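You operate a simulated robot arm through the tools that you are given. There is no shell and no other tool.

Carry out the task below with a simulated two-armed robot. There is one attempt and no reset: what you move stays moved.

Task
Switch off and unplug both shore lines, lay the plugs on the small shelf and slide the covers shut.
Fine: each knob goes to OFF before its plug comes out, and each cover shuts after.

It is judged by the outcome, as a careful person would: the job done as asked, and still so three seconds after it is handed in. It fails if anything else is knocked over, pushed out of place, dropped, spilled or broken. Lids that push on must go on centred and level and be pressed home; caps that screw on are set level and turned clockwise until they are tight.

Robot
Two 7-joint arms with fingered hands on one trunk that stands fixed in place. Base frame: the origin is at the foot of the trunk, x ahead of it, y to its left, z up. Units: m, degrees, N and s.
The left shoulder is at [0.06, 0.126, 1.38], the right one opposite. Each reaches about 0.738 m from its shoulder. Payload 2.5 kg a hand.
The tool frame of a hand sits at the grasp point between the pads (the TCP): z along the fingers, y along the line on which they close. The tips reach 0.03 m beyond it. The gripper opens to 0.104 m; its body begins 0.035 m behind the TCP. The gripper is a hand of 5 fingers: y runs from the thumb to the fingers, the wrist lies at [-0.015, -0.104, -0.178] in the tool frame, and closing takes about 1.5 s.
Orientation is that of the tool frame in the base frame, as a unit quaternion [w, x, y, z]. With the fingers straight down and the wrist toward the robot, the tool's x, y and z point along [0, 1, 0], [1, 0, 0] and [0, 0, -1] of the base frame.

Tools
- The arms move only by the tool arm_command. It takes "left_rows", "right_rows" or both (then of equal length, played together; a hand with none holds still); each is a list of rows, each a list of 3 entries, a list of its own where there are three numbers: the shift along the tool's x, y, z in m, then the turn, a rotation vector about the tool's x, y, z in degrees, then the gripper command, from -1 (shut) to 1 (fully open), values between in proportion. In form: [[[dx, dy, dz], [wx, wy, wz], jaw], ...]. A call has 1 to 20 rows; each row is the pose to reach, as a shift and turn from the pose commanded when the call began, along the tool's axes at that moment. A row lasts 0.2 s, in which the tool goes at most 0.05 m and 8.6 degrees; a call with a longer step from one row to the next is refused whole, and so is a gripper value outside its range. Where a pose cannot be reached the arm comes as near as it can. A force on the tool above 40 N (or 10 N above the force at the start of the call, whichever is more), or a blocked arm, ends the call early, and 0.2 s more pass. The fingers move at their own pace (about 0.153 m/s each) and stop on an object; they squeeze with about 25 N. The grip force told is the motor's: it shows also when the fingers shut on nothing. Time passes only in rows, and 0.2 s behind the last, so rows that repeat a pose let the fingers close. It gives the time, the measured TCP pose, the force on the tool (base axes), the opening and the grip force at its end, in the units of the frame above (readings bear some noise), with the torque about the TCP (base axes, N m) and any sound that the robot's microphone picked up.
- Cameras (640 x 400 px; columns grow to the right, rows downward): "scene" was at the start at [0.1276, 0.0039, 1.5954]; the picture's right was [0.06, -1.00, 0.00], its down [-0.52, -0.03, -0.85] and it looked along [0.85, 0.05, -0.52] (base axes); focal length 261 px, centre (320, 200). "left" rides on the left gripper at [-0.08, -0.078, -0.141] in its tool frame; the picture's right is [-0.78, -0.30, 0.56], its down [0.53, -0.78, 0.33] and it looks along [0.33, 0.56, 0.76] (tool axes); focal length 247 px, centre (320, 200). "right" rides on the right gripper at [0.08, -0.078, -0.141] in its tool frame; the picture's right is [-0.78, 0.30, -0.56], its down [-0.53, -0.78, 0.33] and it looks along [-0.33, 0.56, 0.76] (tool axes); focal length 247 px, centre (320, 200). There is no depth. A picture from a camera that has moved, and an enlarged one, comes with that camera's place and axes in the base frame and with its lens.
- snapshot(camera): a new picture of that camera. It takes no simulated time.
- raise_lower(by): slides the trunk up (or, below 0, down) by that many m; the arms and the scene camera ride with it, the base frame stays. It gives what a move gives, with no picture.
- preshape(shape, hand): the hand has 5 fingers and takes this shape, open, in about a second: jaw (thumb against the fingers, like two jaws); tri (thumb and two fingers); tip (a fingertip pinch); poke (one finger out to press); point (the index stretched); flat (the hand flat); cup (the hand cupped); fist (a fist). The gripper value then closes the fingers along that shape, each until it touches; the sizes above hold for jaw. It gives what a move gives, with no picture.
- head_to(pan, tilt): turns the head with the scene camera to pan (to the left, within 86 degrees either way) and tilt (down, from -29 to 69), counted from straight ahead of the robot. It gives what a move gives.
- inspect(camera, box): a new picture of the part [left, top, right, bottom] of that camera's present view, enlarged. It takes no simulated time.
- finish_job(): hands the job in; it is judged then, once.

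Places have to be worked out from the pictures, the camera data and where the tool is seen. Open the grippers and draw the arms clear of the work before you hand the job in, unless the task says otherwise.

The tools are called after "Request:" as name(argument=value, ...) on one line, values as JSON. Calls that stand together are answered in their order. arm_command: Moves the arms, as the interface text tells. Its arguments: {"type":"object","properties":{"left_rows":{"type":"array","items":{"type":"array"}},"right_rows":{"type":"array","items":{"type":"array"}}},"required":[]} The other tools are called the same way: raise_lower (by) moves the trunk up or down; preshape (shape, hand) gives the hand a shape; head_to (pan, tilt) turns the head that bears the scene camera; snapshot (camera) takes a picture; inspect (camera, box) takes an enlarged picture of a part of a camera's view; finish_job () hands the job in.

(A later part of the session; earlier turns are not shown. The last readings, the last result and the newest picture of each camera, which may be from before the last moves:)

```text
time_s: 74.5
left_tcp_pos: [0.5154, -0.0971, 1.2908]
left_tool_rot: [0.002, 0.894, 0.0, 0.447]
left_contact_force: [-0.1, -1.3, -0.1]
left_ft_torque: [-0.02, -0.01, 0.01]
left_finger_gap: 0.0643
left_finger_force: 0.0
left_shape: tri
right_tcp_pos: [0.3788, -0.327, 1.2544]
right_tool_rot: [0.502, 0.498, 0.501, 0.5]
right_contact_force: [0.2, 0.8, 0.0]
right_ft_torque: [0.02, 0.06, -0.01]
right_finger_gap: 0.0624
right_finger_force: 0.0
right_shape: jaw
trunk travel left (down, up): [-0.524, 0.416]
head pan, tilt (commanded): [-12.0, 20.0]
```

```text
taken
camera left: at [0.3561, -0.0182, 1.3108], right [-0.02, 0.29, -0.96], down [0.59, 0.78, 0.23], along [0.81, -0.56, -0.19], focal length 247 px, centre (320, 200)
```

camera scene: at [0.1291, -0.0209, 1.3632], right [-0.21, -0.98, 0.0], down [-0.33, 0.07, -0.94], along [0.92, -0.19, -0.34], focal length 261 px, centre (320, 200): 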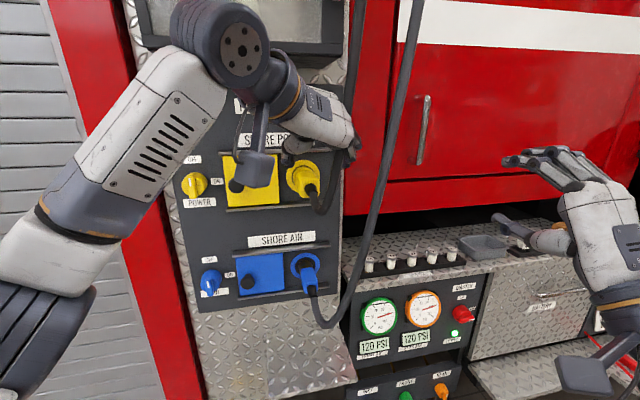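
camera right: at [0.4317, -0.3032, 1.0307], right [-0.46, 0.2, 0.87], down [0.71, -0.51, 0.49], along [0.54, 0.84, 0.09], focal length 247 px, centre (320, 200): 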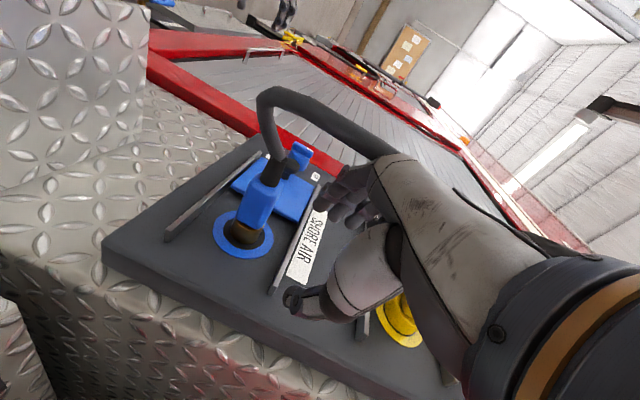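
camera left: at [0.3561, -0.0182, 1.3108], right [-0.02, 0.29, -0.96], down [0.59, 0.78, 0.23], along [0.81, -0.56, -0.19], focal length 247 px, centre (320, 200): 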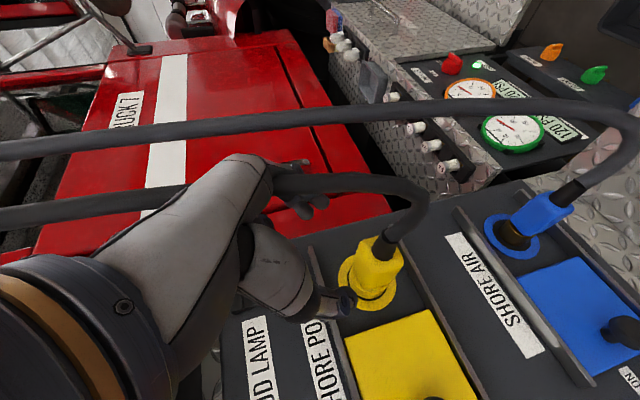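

The left camera shows the yellow plug right on the tool's axis. I advance 7 cm along the fingers and check alignment.

Request:
arm_command(left_rows=[[[0, 0, 0.02], [0, 0, 0], 0.25], [[0, 0, 0.04], [0, 0, 0], 0.25], [[0, 0, 0.06], [0, 0, 0], 0.25], [[0, 0, 0.07], [0, 0, 0], 0.25], [[0, 0, 0.07], [0, 0, 0], 0.25]])

Request:
inspect(camera="left", box=[220, 140, 460, 340])

Request:
inspect(camera="scene", box=[220, 80, 380, 220])

```text
time_s: 75.7
left_tcp_pos: [0.5717, -0.0964, 1.2482]
left_tool_rot: [0.001, 0.895, 0.0, 0.447]
left_contact_force: [0.5, -0.2, -0.5]
left_ft_torque: [0.01, 0.01, -0.02]
left_finger_gap: 0.0647
left_finger_force: 0.0
left_shape: tri
right_tcp_pos: [0.3795, -0.3264, 1.2555]
right_tool_rot: [0.501, 0.497, 0.501, 0.5]
right_contact_force: [-0.1, -0.4, -0.5]
right_ft_torque: [-0.03, -0.02, -0.02]
right_finger_gap: 0.0623
right_finger_force: 0.1
right_shape: jaw
trunk travel left (down, up): [-0.524, 0.416]
head pan, tilt (commanded): [-12.0, 20.0]
```

```text
2.00 times, centred on (340, 240) of left
camera zoom: at [0.4126, -0.018, 1.2683], right [-0.02, 0.29, -0.96], down [0.59, 0.78, 0.22], along [0.81, -0.56, -0.19], focal length 494 px, centre (280, 120)
```

zoom: 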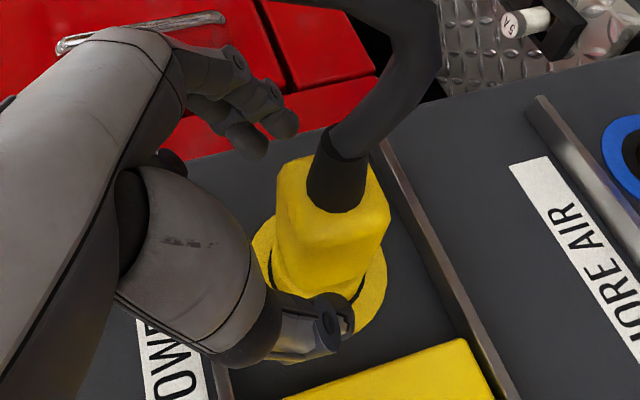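

```text
2.86 times, centred on (300, 150) of scene
camera zoom: at [0.1291, -0.021, 1.3632], right [-0.21, -0.98, 0.0], down [-0.33, 0.07, -0.94], along [0.92, -0.2, -0.34], focal length 745 px, centre (377, 343)
```

zoom: 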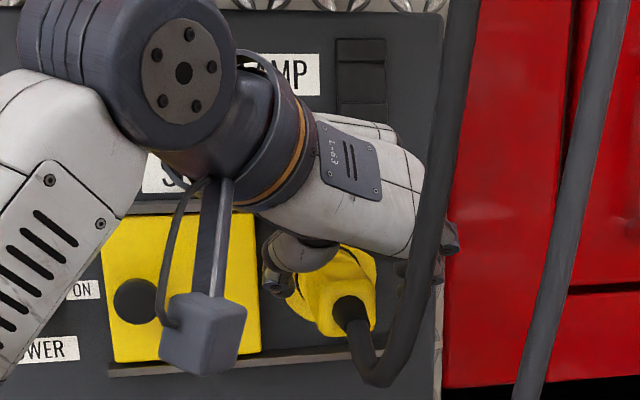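

The plug lies between thumb and fingers, slightly toward the lower side. I advance the remaining 3 cm, shifting 4 mm lower, then close.

Request:
arm_command(left_rows=[[[-0.002, 0, 0.015], [0, 0, 0], 0.25], [[-0.004, 0, 0.03], [0, 0, 0], 0.25], [[-0.004, 0, 0.03], [0, 0, 0], -0.3], [[-0.004, 0, 0.03], [0, 0, 0], -1], [[-0.004, 0, 0.03], [0, 0, 0], -1], [[-0.004, 0, 0.03], [0, 0, 0], -1], [[-0.004, 0, 0.03], [0, 0, 0], -1]])

Request:
inspect(camera="left", box=[220, 140, 460, 340])

Request:
inspect(camera="scene", box=[220, 80, 380, 220])

```text
time_s: 77.3
left_tcp_pos: [0.5938, -0.0968, 1.2273]
left_tool_rot: [0.003, 0.894, 0.0, 0.448]
left_contact_force: [0.4, 0.5, 0.2]
left_ft_torque: [0.04, 0.0, 0.0]
left_finger_gap: 0.0327
left_finger_force: 24.7
left_shape: tri
right_tcp_pos: [0.3793, -0.3271, 1.2548]
right_tool_rot: [0.502, 0.497, 0.501, 0.5]
right_contact_force: [-0.5, -0.5, -0.4]
right_ft_torque: [0.0, -0.03, 0.01]
right_finger_gap: 0.0623
right_finger_force: 0.1
right_shape: jaw
trunk travel left (down, up): [-0.524, 0.416]
head pan, tilt (commanded): [-12.0, 20.0]
```

```text
2.00 times, centred on (340, 240) of left
camera zoom: at [0.4339, -0.0185, 1.2473], right [-0.02, 0.29, -0.96], down [0.59, 0.78, 0.23], along [0.81, -0.56, -0.19], focal length 494 px, centre (280, 120)
```

zoom: 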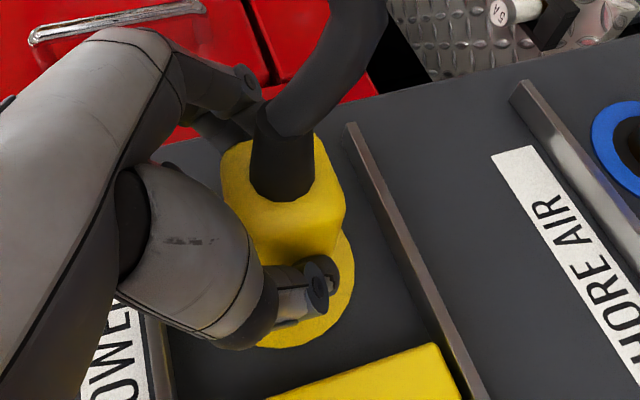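

```text
2.86 times, centred on (300, 150) of scene
camera zoom: at [0.1293, -0.0209, 1.3632], right [-0.21, -0.98, 0.0], down [-0.33, 0.07, -0.94], along [0.92, -0.2, -0.34], focal length 745 px, centre (377, 343)
```

zoom: 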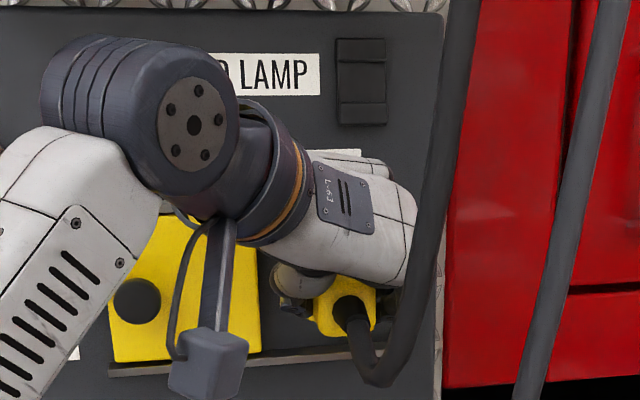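

Grip holds (33 mm, 25 N). I pull straight out along -x, first 4 cm.

Request:
arm_command(left_rows=[[[-0.006, 0, -0.008], [0, 0, 0], -1], [[-0.012, 0, -0.016], [0, 0, 0], -1], [[-0.018, 0, -0.024], [0, 0, 0], -1], [[-0.024, 0, -0.032], [0, 0, 0], -1], [[-0.024, 0, -0.032], [0, 0, 0], -1]])

Request:
inspect(camera="left", box=[220, 140, 460, 340])

Request:
snapshot(camera="scene")

```text
time_s: 78.5
left_tcp_pos: [0.5526, -0.0937, 1.2255]
left_tool_rot: [0.001, 0.895, 0.0, 0.446]
left_contact_force: [-0.4, -0.5, -0.4]
left_ft_torque: [0.03, 0.06, -0.05]
left_finger_gap: 0.0323
left_finger_force: 24.5
left_shape: tri
right_tcp_pos: [0.3796, -0.3271, 1.2551]
right_tool_rot: [0.501, 0.498, 0.501, 0.5]
right_contact_force: [0.0, -0.3, 0.5]
right_ft_torque: [-0.01, -0.02, -0.01]
right_finger_gap: 0.0623
right_finger_force: 0.1
right_shape: jaw
trunk travel left (down, up): [-0.524, 0.416]
head pan, tilt (commanded): [-12.0, 20.0]
heard: snap
```

```text
2.00 times, centred on (340, 240) of left
camera zoom: at [0.3927, -0.0171, 1.2469], right [-0.02, 0.29, -0.96], down [0.59, 0.78, 0.23], along [0.81, -0.56, -0.19], focal length 494 px, centre (280, 120)
```

zoom: 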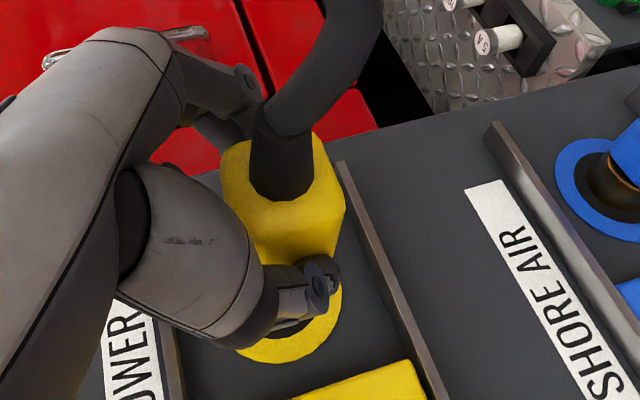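

```text
taken
camera scene: at [0.1293, -0.021, 1.3632], right [-0.21, -0.98, 0.0], down [-0.33, 0.07, -0.94], along [0.92, -0.2, -0.34], focal length 261 px, centre (320, 200)
```

scene: 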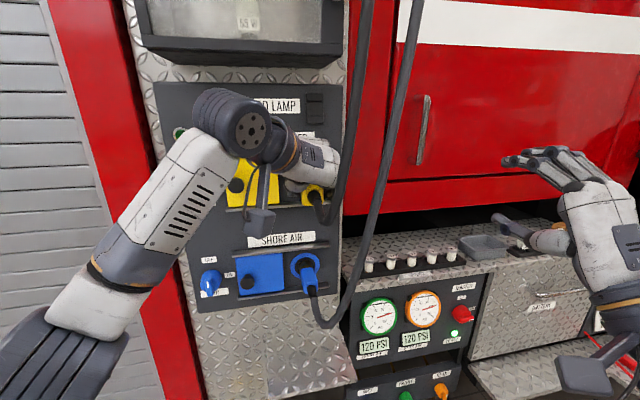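

A snap was heard and the plug moves with the hand: it has come free. I keep pulling straight back another 10 cm.

Request:
arm_command(left_rows=[[[-0.012, 0, -0.016], [0, 0, 0], -1], [[-0.024, 0, -0.032], [0, 0, 0], -1], [[-0.036, 0, -0.048], [0, 0, 0], -1], [[-0.048, 0, -0.064], [0, 0, 0], -1], [[-0.06, 0, -0.08], [0, 0, 0], -1], [[-0.06, 0, -0.08], [0, 0, 0], -1]])

Request:
snapshot(camera="left")

Request:
snapshot(camera="scene")

```text
time_s: 79.9
left_tcp_pos: [0.454, -0.0975, 1.2266]
left_tool_rot: [0.002, 0.895, 0.0, 0.446]
left_contact_force: [-1.1, -0.8, 0.5]
left_ft_torque: [0.01, 0.06, 0.03]
left_finger_gap: 0.0323
left_finger_force: 25.2
left_shape: tri
right_tcp_pos: [0.3795, -0.327, 1.2546]
right_tool_rot: [0.501, 0.498, 0.501, 0.5]
right_contact_force: [0.0, 1.0, 0.5]
right_ft_torque: [0.02, -0.01, -0.04]
right_finger_gap: 0.0621
right_finger_force: 0.0
right_shape: jaw
trunk travel left (down, up): [-0.524, 0.416]
head pan, tilt (commanded): [-12.0, 20.0]
```

```text
taken
camera left: at [0.2945, -0.0182, 1.2483], right [-0.02, 0.29, -0.96], down [0.59, 0.78, 0.23], along [0.81, -0.56, -0.19], focal length 247 px, centre (320, 200)
```

left: 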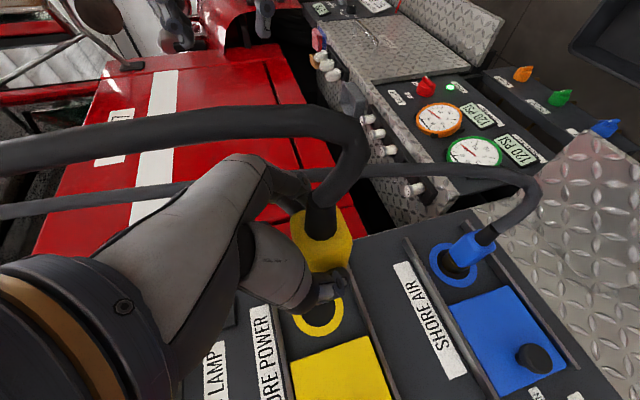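

```text
taken
camera scene: at [0.1293, -0.021, 1.3632], right [-0.21, -0.98, 0.0], down [-0.33, 0.07, -0.94], along [0.92, -0.2, -0.34], focal length 261 px, centre (320, 200)
```

scene: 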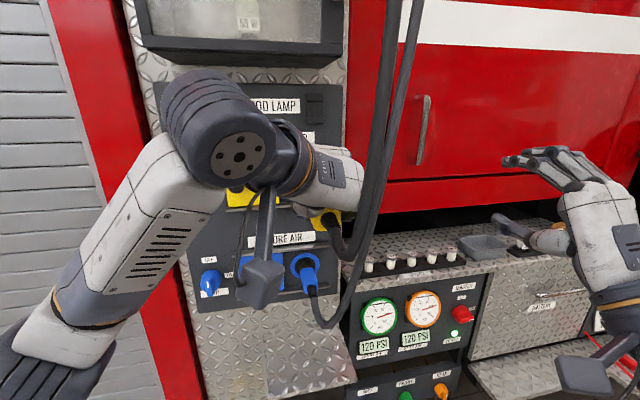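

The yellow plug is out and held. Before lowering I look down at the shelf to fix its position.

Request:
head_to(pan=-10, tilt=45)

Request:
snapshot(camera="scene")

Request:
inspect(camera="left", box=[440, 100, 640, 360])

```text
time_s: 80.8
left_tcp_pos: [0.4536, -0.096, 1.2271]
left_tool_rot: [0.002, 0.894, 0.0, 0.447]
left_contact_force: [0.3, 0.4, 0.5]
left_ft_torque: [-0.01, 0.04, -0.01]
left_finger_gap: 0.0325
left_finger_force: 24.7
left_shape: tri
right_tcp_pos: [0.3792, -0.3261, 1.2558]
right_tool_rot: [0.502, 0.498, 0.501, 0.5]
right_contact_force: [0.7, 0.7, -0.3]
right_ft_torque: [0.01, 0.04, 0.02]
right_finger_gap: 0.0621
right_finger_force: 0.1
right_shape: jaw
trunk travel left (down, up): [-0.524, 0.416]
head pan, tilt (commanded): [-10.0, 45.0]
```

```text
taken
camera scene: at [0.1183, -0.0158, 1.3246], right [-0.17, -0.98, 0.0], down [-0.7, 0.12, -0.71], along [0.7, -0.12, -0.71], focal length 261 px, centre (320, 200)
```

scene: 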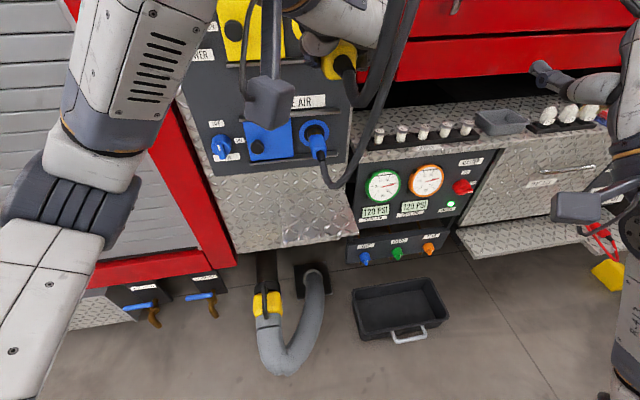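

```text
1.54 times, centred on (540, 230) of left
camera zoom: at [0.2948, -0.0182, 1.2484], right [-0.02, 0.29, -0.96], down [0.59, 0.78, 0.23], along [0.81, -0.56, -0.19], focal length 380 px, centre (-18, 154)
```

zoom: 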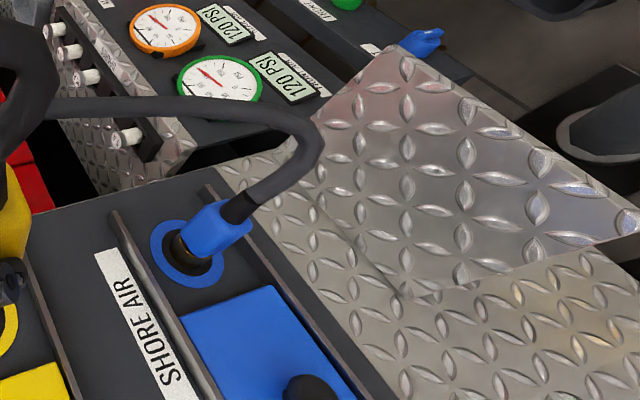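

I zoom on the shelf in the scene view to triangulate its height.

Request:
inspect(camera="scene", box=[230, 150, 390, 270])

```text
3.33 times, centred on (310, 210) of scene
camera zoom: at [0.1183, -0.0158, 1.3246], right [-0.17, -0.98, 0.0], down [-0.7, 0.12, -0.71], along [0.7, -0.12, -0.71], focal length 869 px, centre (353, 167)
```

zoom: 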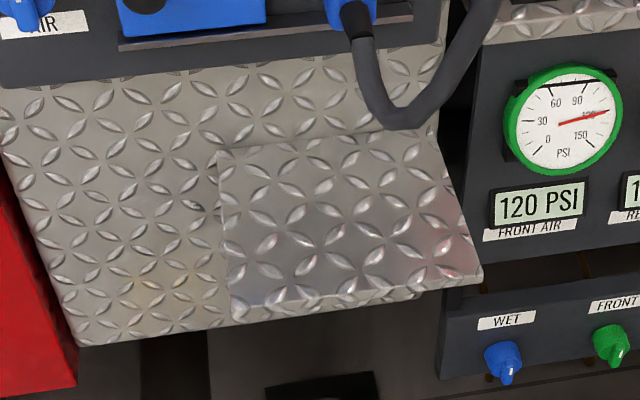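

The shelf works out at x 0.523–0.69, y -0.19–0.007, top z≈0.78. I shift the held plug left to y≈-0.04 (clear of the blue plug) and lower the trunk toward the shelf.

Request:
arm_command(left_rows=[[[0, -0.02, 0], [0, 0, 0], -1], [[0, -0.04, 0], [0, 0, 0], -1], [[0, -0.055, 0], [0, 0, 0], -1], [[0, -0.055, 0], [0, 0, 0], -1]])

Request:
raise_lower(by=-0.2)

Request:
snapshot(camera="scene")

Request:
snapshot(camera="left")

```text
time_s: 81.8
left_tcp_pos: [0.4539, -0.0409, 1.2271]
left_tool_rot: [0.002, 0.894, 0.0, 0.447]
left_contact_force: [0.5, -0.4, -0.5]
left_ft_torque: [-0.02, 0.09, 0.01]
left_finger_gap: 0.0326
left_finger_force: 25.4
left_shape: tri
right_tcp_pos: [0.379, -0.3274, 1.2557]
right_tool_rot: [0.501, 0.497, 0.502, 0.501]
right_contact_force: [0.0, 0.3, -0.5]
right_ft_torque: [0.03, 0.01, 0.02]
right_finger_gap: 0.0623
right_finger_force: 0.1
right_shape: jaw
trunk travel left (down, up): [-0.524, 0.416]
head pan, tilt (commanded): [-10.0, 45.0]
```

```text
time_s: 84.0
left_tcp_pos: [0.4554, -0.0425, 1.0282]
left_tool_rot: [0.002, 0.895, -0.001, 0.447]
left_contact_force: [0.2, 0.6, 0.5]
left_ft_torque: [-0.02, 0.03, 0.0]
left_finger_gap: 0.0323
left_finger_force: 25.0
left_shape: tri
right_tcp_pos: [0.3786, -0.3277, 1.0555]
right_tool_rot: [0.502, 0.498, 0.501, 0.5]
right_contact_force: [-0.3, -0.2, 1.0]
right_ft_torque: [-0.01, 0.0, -0.01]
right_finger_gap: 0.0622
right_finger_force: 0.0
right_shape: jaw
trunk travel left (down, up): [-0.324, 0.616]
head pan, tilt (commanded): [-10.0, 45.0]
```

```text
taken
camera scene: at [0.1182, -0.0157, 1.1246], right [-0.17, -0.98, 0.0], down [-0.7, 0.12, -0.71], along [0.7, -0.12, -0.71], focal length 261 px, centre (320, 200)
```

scene: 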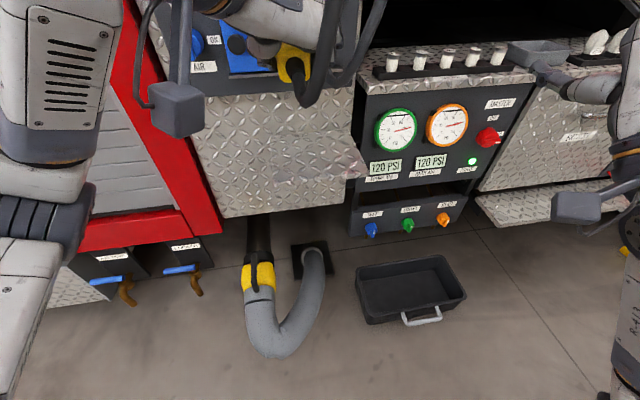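

```text
taken
camera left: at [0.2944, 0.0361, 1.0486], right [-0.02, 0.29, -0.96], down [0.59, 0.78, 0.23], along [0.81, -0.56, -0.19], focal length 247 px, centre (320, 200)
```

left: 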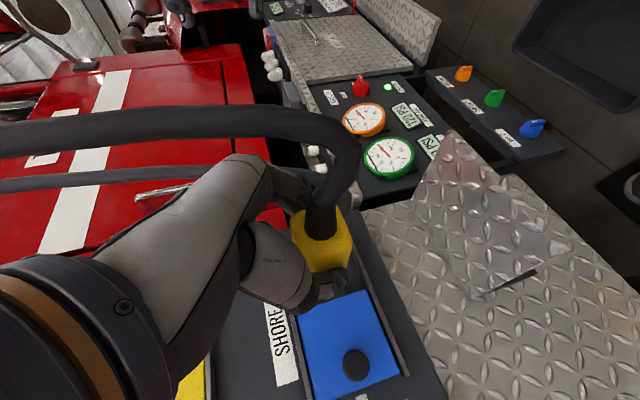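

The shelf comes in view below. I lower the trunk another 0.18 to bring the plug about 5 cm above the shelf, still in front of it.

Request:
raise_lower(by=-0.18)

Request:
snapshot(camera="scene")

Request:
snapshot(camera="left")

```text
time_s: 86.0
left_tcp_pos: [0.4542, -0.0423, 0.848]
left_tool_rot: [0.002, 0.894, -0.001, 0.447]
left_contact_force: [-0.7, 0.3, -0.6]
left_ft_torque: [0.01, 0.08, -0.01]
left_finger_gap: 0.0324
left_finger_force: 25.7
left_shape: tri
right_tcp_pos: [0.3794, -0.3264, 0.8746]
right_tool_rot: [0.501, 0.497, 0.501, 0.5]
right_contact_force: [0.0, 0.3, 0.5]
right_ft_torque: [0.0, 0.02, 0.01]
right_finger_gap: 0.0624
right_finger_force: 0.1
right_shape: jaw
trunk travel left (down, up): [-0.144, 0.796]
head pan, tilt (commanded): [-10.0, 45.0]
```

```text
taken
camera scene: at [0.1182, -0.0157, 0.9446], right [-0.17, -0.98, 0.0], down [-0.7, 0.12, -0.71], along [0.7, -0.12, -0.71], focal length 261 px, centre (320, 200)
```

scene: 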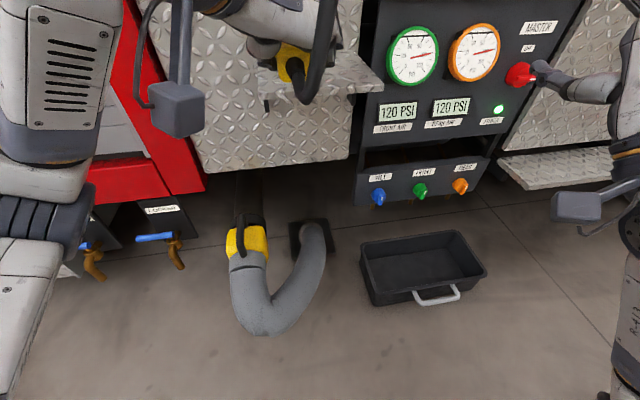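

```text
taken
camera left: at [0.2944, 0.0361, 0.8686], right [-0.02, 0.29, -0.96], down [0.59, 0.78, 0.23], along [0.81, -0.56, -0.19], focal length 247 px, centre (320, 200)
```

left: 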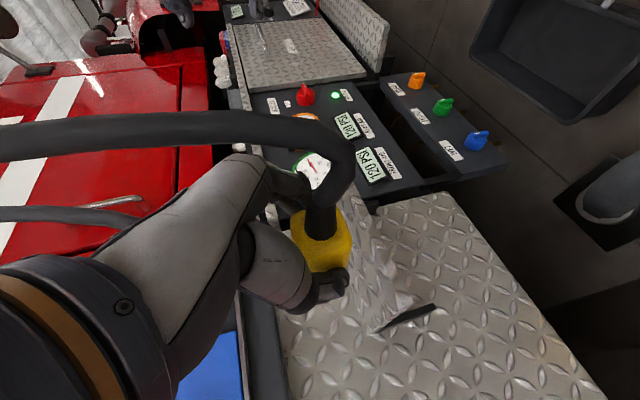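

I zoom in on the shelf edge from the left camera to pin its height before moving over it.

Request:
inspect(camera="left", box=[280, 180, 460, 350])

Request:
inspect(camera="scene", box=[230, 30, 400, 150])

```text
2.35 times, centred on (370, 265) of left
camera zoom: at [0.2944, 0.0361, 0.8686], right [-0.02, 0.29, -0.96], down [0.59, 0.78, 0.23], along [0.81, -0.56, -0.19], focal length 581 px, centre (202, 47)
```

zoom: 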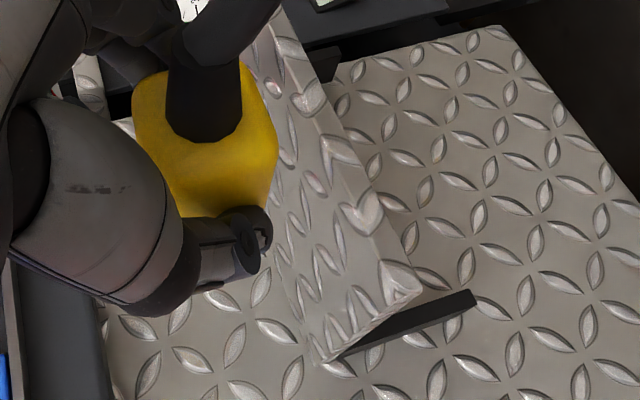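

```text
3.33 times, centred on (315, 90) of scene
camera zoom: at [0.1182, -0.0157, 0.9446], right [-0.17, -0.98, 0.0], down [-0.7, 0.12, -0.71], along [0.7, -0.12, -0.71], focal length 869 px, centre (337, 567)
```

zoom: 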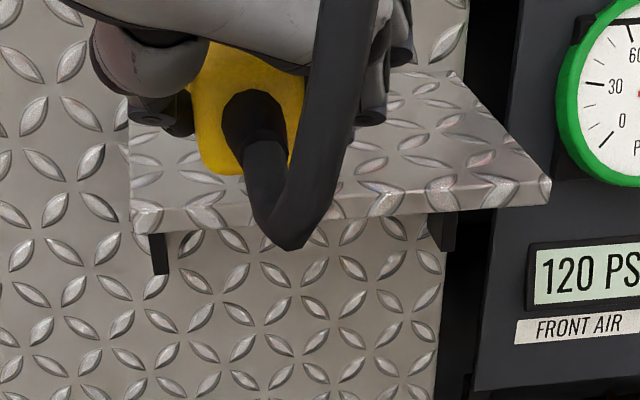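

Shelf top z≈0.777, front edge x≈0.527. I move the plug forward over the shelf to TCP x=0.585 at the present height.

Request:
arm_command(left_rows=[[[0.0157, 0, 0.021], [0, 0, 0], -1], [[0.0314, 0, 0.042], [0, 0, 0], -1], [[0.0472, 0, 0.063], [0, 0, 0], -1], [[0.0629, 0, 0.084], [0, 0, 0], -1], [[0.0786, 0, 0.1048], [0, 0, 0], -1], [[0.0786, 0, 0.1048], [0, 0, 0], -1]])

Request:
inspect(camera="left", box=[260, 160, 500, 360])

Request:
inspect(camera="scene", box=[200, 0, 400, 150])

```text
time_s: 87.4
left_tcp_pos: [0.5849, -0.041, 0.8466]
left_tool_rot: [0.002, 0.894, 0.0, 0.448]
left_contact_force: [-0.1, -0.4, -0.6]
left_ft_torque: [-0.01, 0.03, 0.01]
left_finger_gap: 0.0326
left_finger_force: 24.9
left_shape: tri
right_tcp_pos: [0.3794, -0.3265, 0.8759]
right_tool_rot: [0.501, 0.498, 0.501, 0.5]
right_contact_force: [0.4, -0.5, 1.0]
right_ft_torque: [-0.02, 0.02, -0.02]
right_finger_gap: 0.0627
right_finger_force: 0.0
right_shape: jaw
trunk travel left (down, up): [-0.144, 0.796]
head pan, tilt (commanded): [-10.0, 45.0]
```

```text
2.00 times, centred on (380, 260) of left
camera zoom: at [0.4249, 0.0356, 0.8677], right [-0.02, 0.29, -0.96], down [0.59, 0.78, 0.23], along [0.81, -0.56, -0.19], focal length 494 px, centre (200, 80)
```

zoom: 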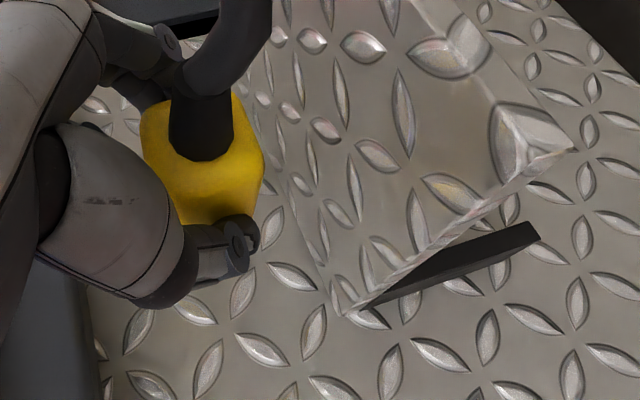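

```text
2.67 times, centred on (300, 75) of scene
camera zoom: at [0.1182, -0.0157, 0.9445], right [-0.17, -0.98, 0.0], down [-0.7, 0.12, -0.71], along [0.7, -0.12, -0.71], focal length 695 px, centre (373, 533)
```

zoom: 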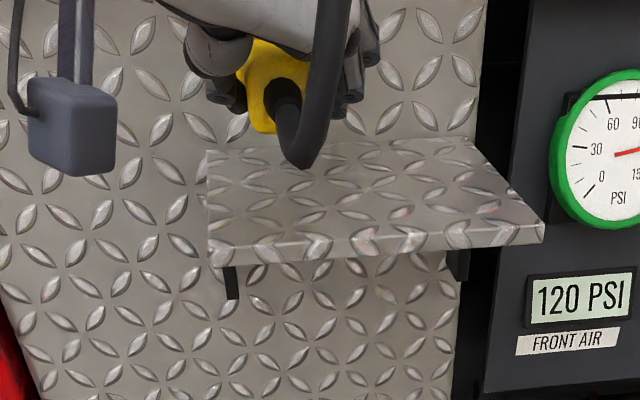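

The plug hangs well over the shelf. I lower it 3 cm in small steps and read the force.

Request:
arm_command(left_rows=[[[-0.008, 0, 0.006], [0, 0, 0], -1], [[-0.016, 0, 0.012], [0, 0, 0], -1], [[-0.024, 0, 0.018], [0, 0, 0], -1], [[-0.024, 0, 0.018], [0, 0, 0], -1]])

Request:
inspect(camera="scene", box=[230, 0, 350, 100])

Request:
inspect(camera="left", box=[260, 160, 500, 360])

```text
time_s: 88.4
left_tcp_pos: [0.584, -0.0444, 0.8169]
left_tool_rot: [0.002, 0.894, -0.001, 0.447]
left_contact_force: [0.1, 0.8, -0.4]
left_ft_torque: [0.01, 0.05, 0.02]
left_finger_gap: 0.0327
left_finger_force: 24.2
left_shape: tri
right_tcp_pos: [0.3793, -0.3278, 0.8745]
right_tool_rot: [0.501, 0.497, 0.502, 0.501]
right_contact_force: [0.2, -0.1, -0.6]
right_ft_torque: [-0.01, 0.0, 0.02]
right_finger_gap: 0.0623
right_finger_force: 0.1
right_shape: jaw
trunk travel left (down, up): [-0.144, 0.796]
head pan, tilt (commanded): [-10.0, 45.0]
```

```text
4.00 times, centred on (290, 50) of scene
camera zoom: at [0.1182, -0.0157, 0.9445], right [-0.17, -0.98, 0.0], down [-0.7, 0.12, -0.71], along [0.7, -0.12, -0.71], focal length 1043 px, centre (440, 800)
```

zoom: 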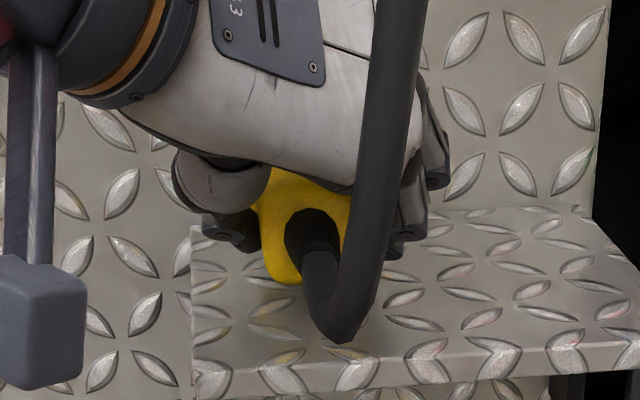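

```text
2.00 times, centred on (380, 260) of left
camera zoom: at [0.4244, 0.0353, 0.8377], right [-0.02, 0.29, -0.96], down [0.59, 0.78, 0.23], along [0.81, -0.56, -0.19], focal length 494 px, centre (200, 80)
```

zoom: 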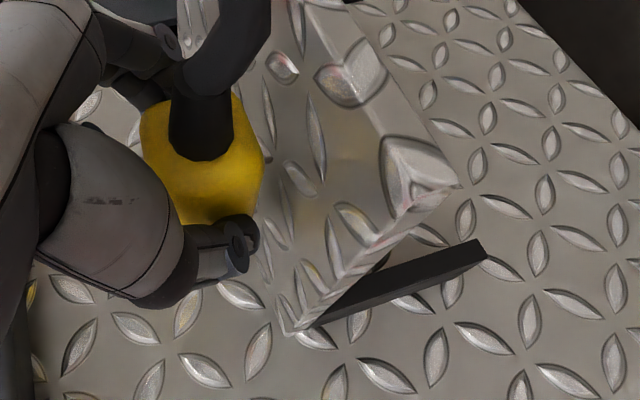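

No contact yet. I lower in 4 mm steps until a force shows.

Request:
arm_command(left_rows=[[[-0.0032, 0, 0.0024], [0, 0, 0], -1], [[-0.0064, 0, 0.0048], [0, 0, 0], -1], [[-0.0064, 0, 0.0048], [0, 0, 0], -1]])

Request:
inspect(camera="scene", box=[230, 0, 350, 100])

```text
time_s: 89.2
left_tcp_pos: [0.5839, -0.0426, 0.81]
left_tool_rot: [0.002, 0.895, 0.0, 0.447]
left_contact_force: [-0.2, 0.5, 0.0]
left_ft_torque: [0.0, 0.0, -0.02]
left_finger_gap: 0.0324
left_finger_force: 25.3
left_shape: tri
right_tcp_pos: [0.3799, -0.327, 0.8753]
right_tool_rot: [0.501, 0.498, 0.501, 0.5]
right_contact_force: [-0.2, 0.2, 0.0]
right_ft_torque: [0.0, 0.0, 0.02]
right_finger_gap: 0.0623
right_finger_force: 0.1
right_shape: jaw
trunk travel left (down, up): [-0.144, 0.796]
head pan, tilt (commanded): [-10.0, 45.0]
```

```text
4.00 times, centred on (290, 50) of scene
camera zoom: at [0.1182, -0.0157, 0.9445], right [-0.17, -0.98, 0.0], down [-0.7, 0.12, -0.71], along [0.7, -0.12, -0.71], focal length 1043 px, centre (440, 800)
```

zoom: 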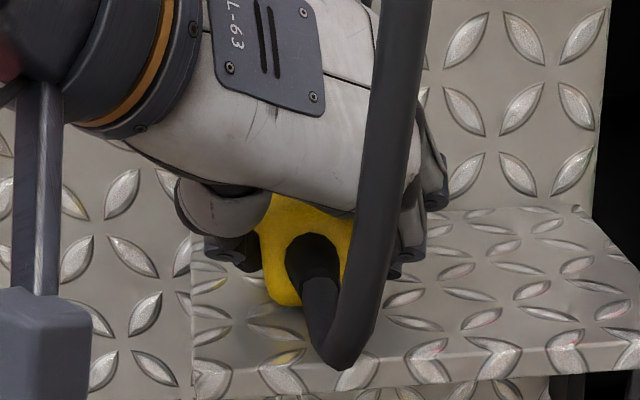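

The plug's bottom is still roughly 9 mm above the shelf by the picture. I continue down in small steps.

Request:
arm_command(left_rows=[[[-0.0024, 0, 0.0018], [0, 0, 0], -1], [[-0.0048, 0, 0.0036], [0, 0, 0], -1], [[-0.0048, 0, 0.0036], [0, 0, 0], -1]])

Request:
inspect(camera="scene", box=[230, 0, 350, 100])

```text
time_s: 90.0
left_tcp_pos: [0.5841, -0.0429, 0.8074]
left_tool_rot: [0.004, 0.893, 0.0, 0.45]
left_contact_force: [-2.7, 1.7, 11.8]
left_ft_torque: [-0.24, -0.21, 0.02]
left_finger_gap: 0.0329
left_finger_force: 25.4
left_shape: tri
right_tcp_pos: [0.3786, -0.3268, 0.8749]
right_tool_rot: [0.501, 0.497, 0.501, 0.5]
right_contact_force: [-0.4, 0.2, -0.6]
right_ft_torque: [0.01, -0.04, 0.01]
right_finger_gap: 0.0623
right_finger_force: 0.2
right_shape: jaw
trunk travel left (down, up): [-0.144, 0.796]
head pan, tilt (commanded): [-10.0, 45.0]
```

```text
4.00 times, centred on (290, 50) of scene
camera zoom: at [0.1172, -0.0155, 0.9449], right [-0.17, -0.98, 0.0], down [-0.7, 0.12, -0.71], along [0.7, -0.12, -0.71], focal length 1043 px, centre (440, 800)
```

zoom: 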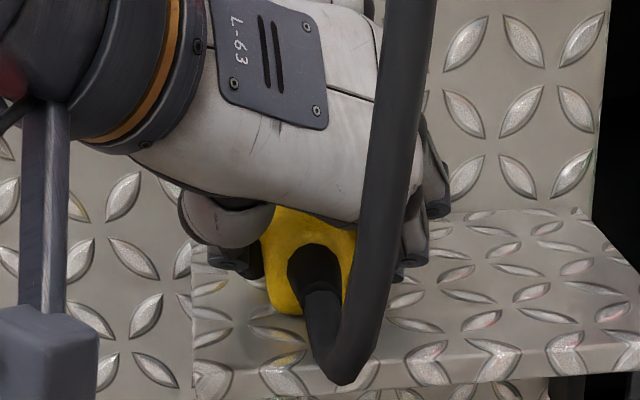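

Contact: 12 N upward, located at the right-hand fingertips, so the fingertips touch the shelf and the plug is within about 4 mm of it. I ease up 1.5 mm and open the fingers slowly to let it settle.

Request:
arm_command(left_rows=[[[0.0016, 0, -0.0012], [0, 0, 0], -0.5], [[0.0016, 0, -0.0012], [0, 0, 0], -0.35], [[0.0016, 0, -0.0012], [0, 0, 0], -0.25], [[0.0016, 0, -0.0012], [0, 0, 0], -0.15], [[0.0016, 0, -0.0012], [0, 0, 0], 0.0], [[0.0016, 0, -0.0012], [0, 0, 0], 0.15], [[0.0016, 0, -0.0012], [0, 0, 0], 0.15]])

Request:
inspect(camera="scene", box=[230, 0, 350, 100])

Request:
inspect(camera="left", box=[220, 140, 460, 340])

```text
time_s: 91.6
left_tcp_pos: [0.5851, -0.0419, 0.806]
left_tool_rot: [0.002, 0.895, 0.0, 0.447]
left_contact_force: [0.8, 3.5, 7.4]
left_ft_torque: [-0.16, -0.15, 0.06]
left_finger_gap: 0.0569
left_finger_force: 0.1
left_shape: tri
right_tcp_pos: [0.3783, -0.3271, 0.8759]
right_tool_rot: [0.502, 0.498, 0.5, 0.5]
right_contact_force: [0.5, 0.5, -0.1]
right_ft_torque: [-0.03, -0.01, -0.04]
right_finger_gap: 0.0624
right_finger_force: 0.1
right_shape: jaw
trunk travel left (down, up): [-0.144, 0.796]
head pan, tilt (commanded): [-10.0, 45.0]
```

```text
4.00 times, centred on (290, 50) of scene
camera zoom: at [0.1176, -0.0155, 0.9446], right [-0.17, -0.98, 0.0], down [-0.7, 0.12, -0.71], along [0.7, -0.12, -0.71], focal length 1043 px, centre (440, 800)
```

zoom: 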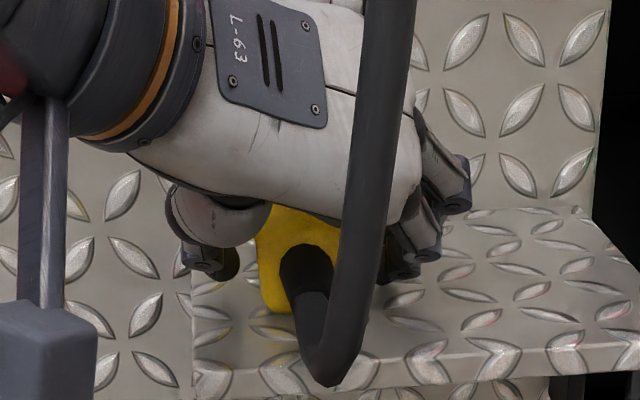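

```text
2.00 times, centred on (340, 240) of left
camera zoom: at [0.4252, 0.0356, 0.8267], right [-0.02, 0.29, -0.96], down [0.59, 0.78, 0.23], along [0.81, -0.56, -0.19], focal length 494 px, centre (280, 120)
```

zoom: 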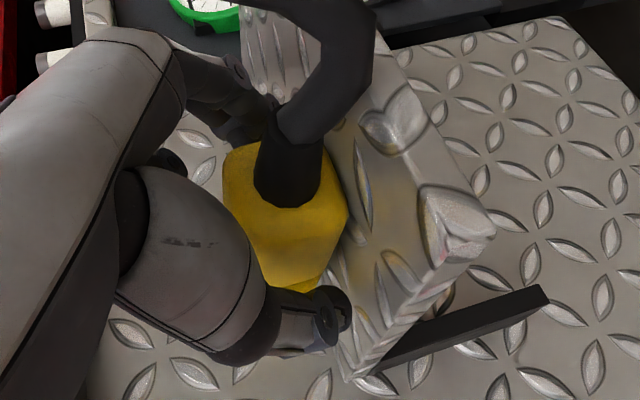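

The plug is down and the fingers are clear of it. I open slightly more and withdraw back and up along the finger direction.

Request:
arm_command(left_rows=[[[0.002, 0, -0.003], [0, 0, 0], 0.25], [[0.002, 0, -0.012], [0, 0, 0], 0.3], [[0.002, 0, -0.03], [0, 0, 0], 0.3], [[0.002, 0, -0.055], [0, 0, 0], 0.3], [[0.002, 0, -0.085], [0, 0, 0], 0.3], [[0.002, 0, -0.12], [0, 0, 0], 0.3], [[0.002, 0, -0.12], [0, 0, 0], 0.3]])

Request:
snapshot(camera="scene")

Request:
snapshot(camera="left")

```text
time_s: 93.2
left_tcp_pos: [0.4893, -0.042, 0.8806]
left_tool_rot: [0.002, 0.895, 0.0, 0.447]
left_contact_force: [-0.1, 0.2, 1.0]
left_ft_torque: [-0.01, -0.01, -0.03]
left_finger_gap: 0.0672
left_finger_force: 0.0
left_shape: tri
right_tcp_pos: [0.3789, -0.3265, 0.875]
right_tool_rot: [0.501, 0.497, 0.502, 0.501]
right_contact_force: [-0.1, 0.0, -1.0]
right_ft_torque: [-0.01, -0.01, 0.02]
right_finger_gap: 0.0622
right_finger_force: 0.1
right_shape: jaw
trunk travel left (down, up): [-0.144, 0.796]
head pan, tilt (commanded): [-10.0, 45.0]
```

```text
taken
camera scene: at [0.1181, -0.0157, 0.9445], right [-0.17, -0.98, 0.0], down [-0.7, 0.12, -0.71], along [0.7, -0.12, -0.71], focal length 261 px, centre (320, 200)
```

scene: 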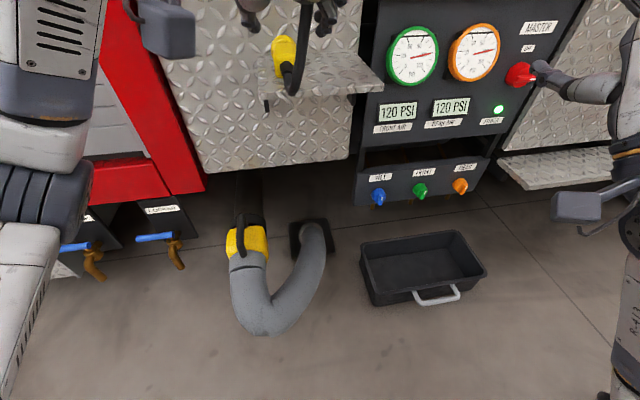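

```text
taken
camera left: at [0.3299, 0.0364, 0.9014], right [-0.02, 0.29, -0.96], down [0.59, 0.78, 0.23], along [0.81, -0.56, -0.19], focal length 247 px, centre (320, 200)
```

left: 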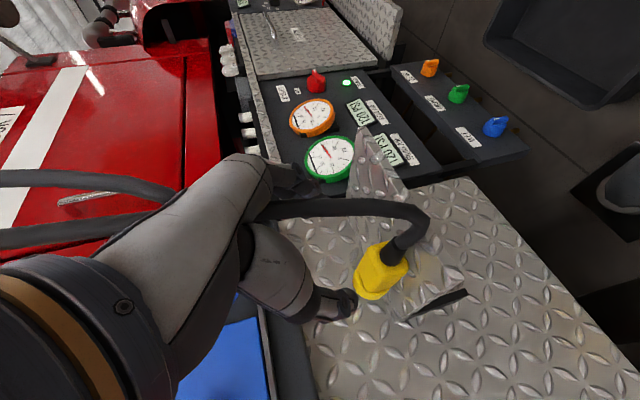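

Request:
inspect(camera="scene", box=[220, 10, 400, 130])

Request:
inspect(camera="left", box=[310, 180, 490, 340])

```text
3.33 times, centred on (310, 70) of scene
camera zoom: at [0.1181, -0.0157, 0.9445], right [-0.17, -0.98, 0.0], down [-0.7, 0.12, -0.71], along [0.7, -0.12, -0.71], focal length 869 px, centre (353, 633)
```

zoom: 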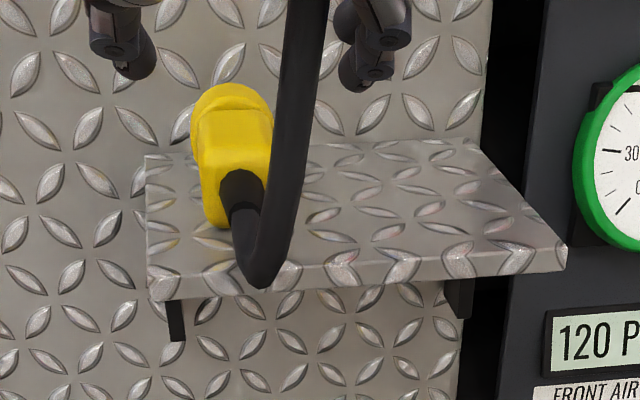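

```text
2.50 times, centred on (400, 260) of left
camera zoom: at [0.3299, 0.0364, 0.9014], right [-0.02, 0.29, -0.96], down [0.59, 0.78, 0.23], along [0.81, -0.56, -0.19], focal length 617 px, centre (120, 50)
```

zoom: 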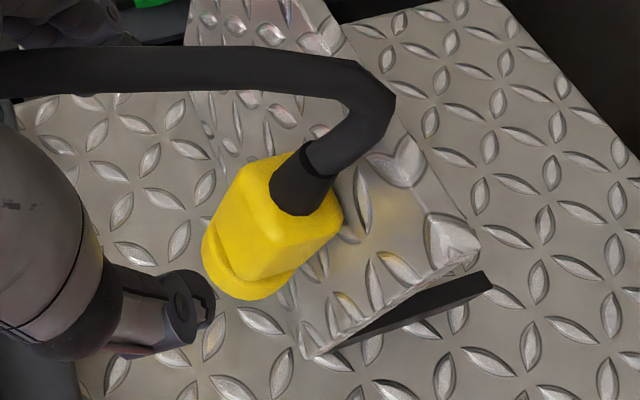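

The yellow plug lies flat on the shelf at y≈-0.038. Now for the blue one: I raise the trunk 0.19 and line the left hand up above-behind the blue plug.

Request:
raise_lower(by=0.19)

Request:
arm_command(left_rows=[[[0.005, 0.02, 0.006], [0, 0, 0], 0.1], [[0.01, 0.04, 0.012], [0, 0, 0], 0.1], [[0.015, 0.056, 0.0195], [0, 0, 0], 0.1], [[0.015, 0.056, 0.0195], [0, 0, 0], 0.1]])

Request:
snapshot(camera="left")

Request:
snapshot(camera="scene")

```text
time_s: 95.2
left_tcp_pos: [0.4897, -0.0409, 1.0704]
left_tool_rot: [0.001, 0.895, 0.0, 0.447]
left_contact_force: [0.0, 0.1, 0.5]
left_ft_torque: [0.01, 0.02, -0.03]
left_finger_gap: 0.067
left_finger_force: 0.1
left_shape: tri
right_tcp_pos: [0.3791, -0.3265, 1.0652]
right_tool_rot: [0.501, 0.498, 0.501, 0.5]
right_contact_force: [-0.1, 0.7, 0.2]
right_ft_torque: [0.02, 0.03, 0.01]
right_finger_gap: 0.0624
right_finger_force: 0.1
right_shape: jaw
trunk travel left (down, up): [-0.334, 0.606]
head pan, tilt (commanded): [-10.0, 45.0]
```

```text
time_s: 96.2
left_tcp_pos: [0.5137, -0.097, 1.0707]
left_tool_rot: [0.002, 0.895, 0.0, 0.446]
left_contact_force: [0.0, 0.4, 0.3]
left_ft_torque: [0.03, -0.01, 0.0]
left_finger_gap: 0.0578
left_finger_force: 0.1
left_shape: tri
right_tcp_pos: [0.3795, -0.3266, 1.0654]
right_tool_rot: [0.501, 0.498, 0.501, 0.5]
right_contact_force: [0.5, -0.2, 0.3]
right_ft_torque: [0.0, 0.02, -0.02]
right_finger_gap: 0.0623
right_finger_force: 0.1
right_shape: jaw
trunk travel left (down, up): [-0.334, 0.606]
head pan, tilt (commanded): [-10.0, 45.0]
```

```text
taken
camera left: at [0.3544, -0.02, 1.0921], right [-0.02, 0.29, -0.96], down [0.59, 0.78, 0.23], along [0.81, -0.56, -0.19], focal length 247 px, centre (320, 200)
```

left: 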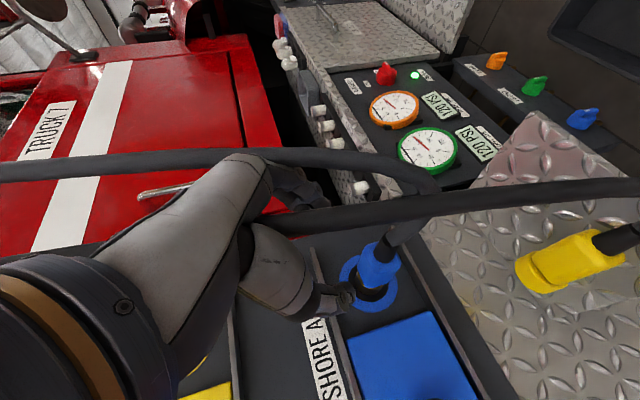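

```text
taken
camera scene: at [0.1181, -0.0158, 1.1345], right [-0.17, -0.98, 0.0], down [-0.7, 0.12, -0.71], along [0.7, -0.12, -0.71], focal length 261 px, centre (320, 200)
```

scene: 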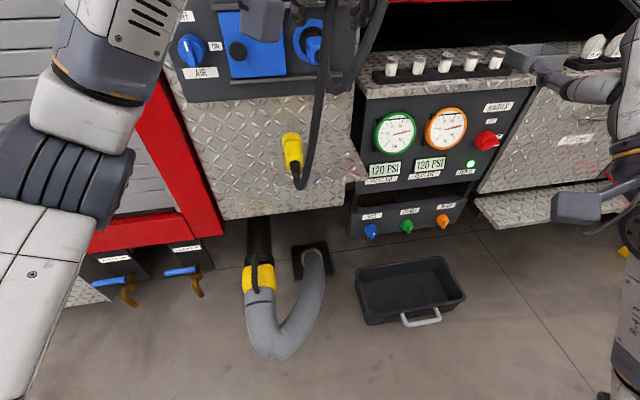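

Request:
inspect(camera="left", box=[280, 180, 460, 340])

```text
2.50 times, centred on (370, 260) of left
camera zoom: at [0.3544, -0.02, 1.0921], right [-0.02, 0.29, -0.96], down [0.59, 0.78, 0.23], along [0.81, -0.56, -0.19], focal length 617 px, centre (195, 50)
```

zoom: 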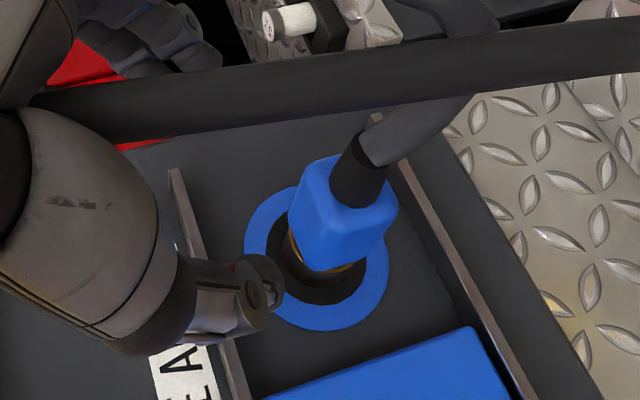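

The blue plug lies on the tool axis with the same small offset as before. I advance 7 cm along the fingers and check.

Request:
arm_command(left_rows=[[[0, -0.001, 0.02], [0, 0, 0], 0.1], [[0, -0.002, 0.04], [0, 0, 0], 0.1], [[0, -0.002, 0.06], [0, 0, 0], 0.1], [[0, -0.002, 0.07], [0, 0, 0], 0.1], [[0, -0.002, 0.07], [0, 0, 0], 0.1]])

Request:
inspect(camera="left", box=[220, 140, 460, 340])

```text
time_s: 97.5
left_tcp_pos: [0.5698, -0.0961, 1.0288]
left_tool_rot: [0.002, 0.895, 0.0, 0.447]
left_contact_force: [-0.1, -0.2, -0.1]
left_ft_torque: [0.02, 0.02, 0.01]
left_finger_gap: 0.0574
left_finger_force: 0.0
left_shape: tri
right_tcp_pos: [0.3782, -0.3276, 1.066]
right_tool_rot: [0.501, 0.498, 0.501, 0.5]
right_contact_force: [0.6, 0.4, -0.2]
right_ft_torque: [0.0, -0.02, 0.0]
right_finger_gap: 0.0621
right_finger_force: 0.1
right_shape: jaw
trunk travel left (down, up): [-0.334, 0.606]
head pan, tilt (commanded): [-10.0, 45.0]
```

```text
2.00 times, centred on (340, 240) of left
camera zoom: at [0.4109, -0.0186, 1.0489], right [-0.02, 0.29, -0.96], down [0.59, 0.78, 0.23], along [0.81, -0.56, -0.19], focal length 494 px, centre (280, 120)
```

zoom: 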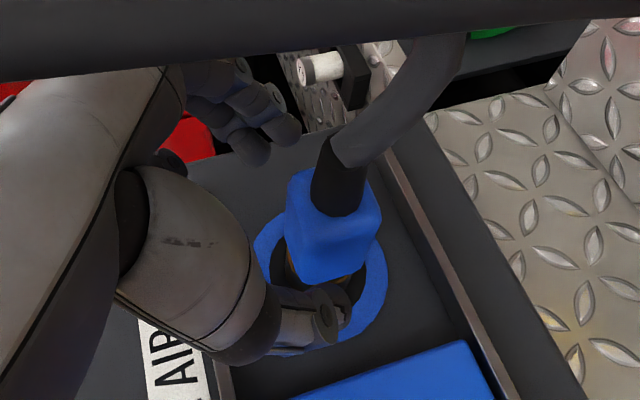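

Aligned as for the yellow. I advance the last 3 cm, 3 mm lower, and close on the blue plug.

Request:
arm_command(left_rows=[[[-0.002, 0, 0.015], [0, 0, 0], 0.1], [[-0.003, 0, 0.03], [0, 0, 0], 0.1], [[-0.003, 0, 0.03], [0, 0, 0], -0.3], [[-0.003, 0, 0.03], [0, 0, 0], -1], [[-0.003, 0, 0.03], [0, 0, 0], -1], [[-0.003, 0, 0.03], [0, 0, 0], -1], [[-0.003, 0, 0.03], [0, 0, 0], -1]])

Request:
inspect(camera="left", box=[220, 140, 460, 340])

```text
time_s: 99.0
left_tcp_pos: [0.5926, -0.0962, 1.0064]
left_tool_rot: [0.002, 0.895, -0.001, 0.447]
left_contact_force: [1.9, 1.2, 0.4]
left_ft_torque: [0.01, -0.04, -0.03]
left_finger_gap: 0.0266
left_finger_force: 24.9
left_shape: tri
right_tcp_pos: [0.3787, -0.3273, 1.0643]
right_tool_rot: [0.501, 0.497, 0.502, 0.501]
right_contact_force: [-0.3, -0.5, -0.2]
right_ft_torque: [0.02, 0.02, -0.01]
right_finger_gap: 0.0622
right_finger_force: 0.1
right_shape: jaw
trunk travel left (down, up): [-0.334, 0.606]
head pan, tilt (commanded): [-10.0, 45.0]
```

```text
2.00 times, centred on (340, 240) of left
camera zoom: at [0.4333, -0.0177, 1.0279], right [-0.02, 0.29, -0.96], down [0.59, 0.78, 0.23], along [0.81, -0.56, -0.19], focal length 494 px, centre (280, 120)
```

zoom: 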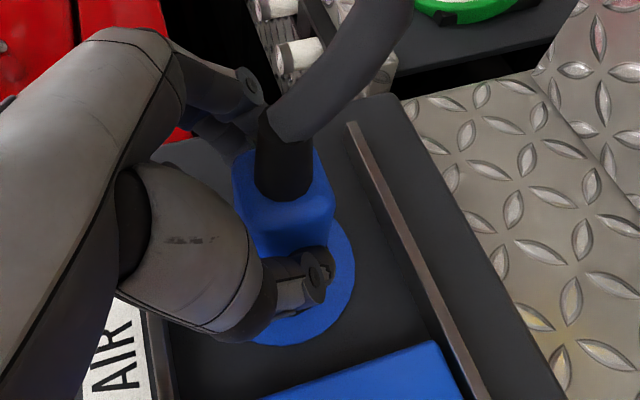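

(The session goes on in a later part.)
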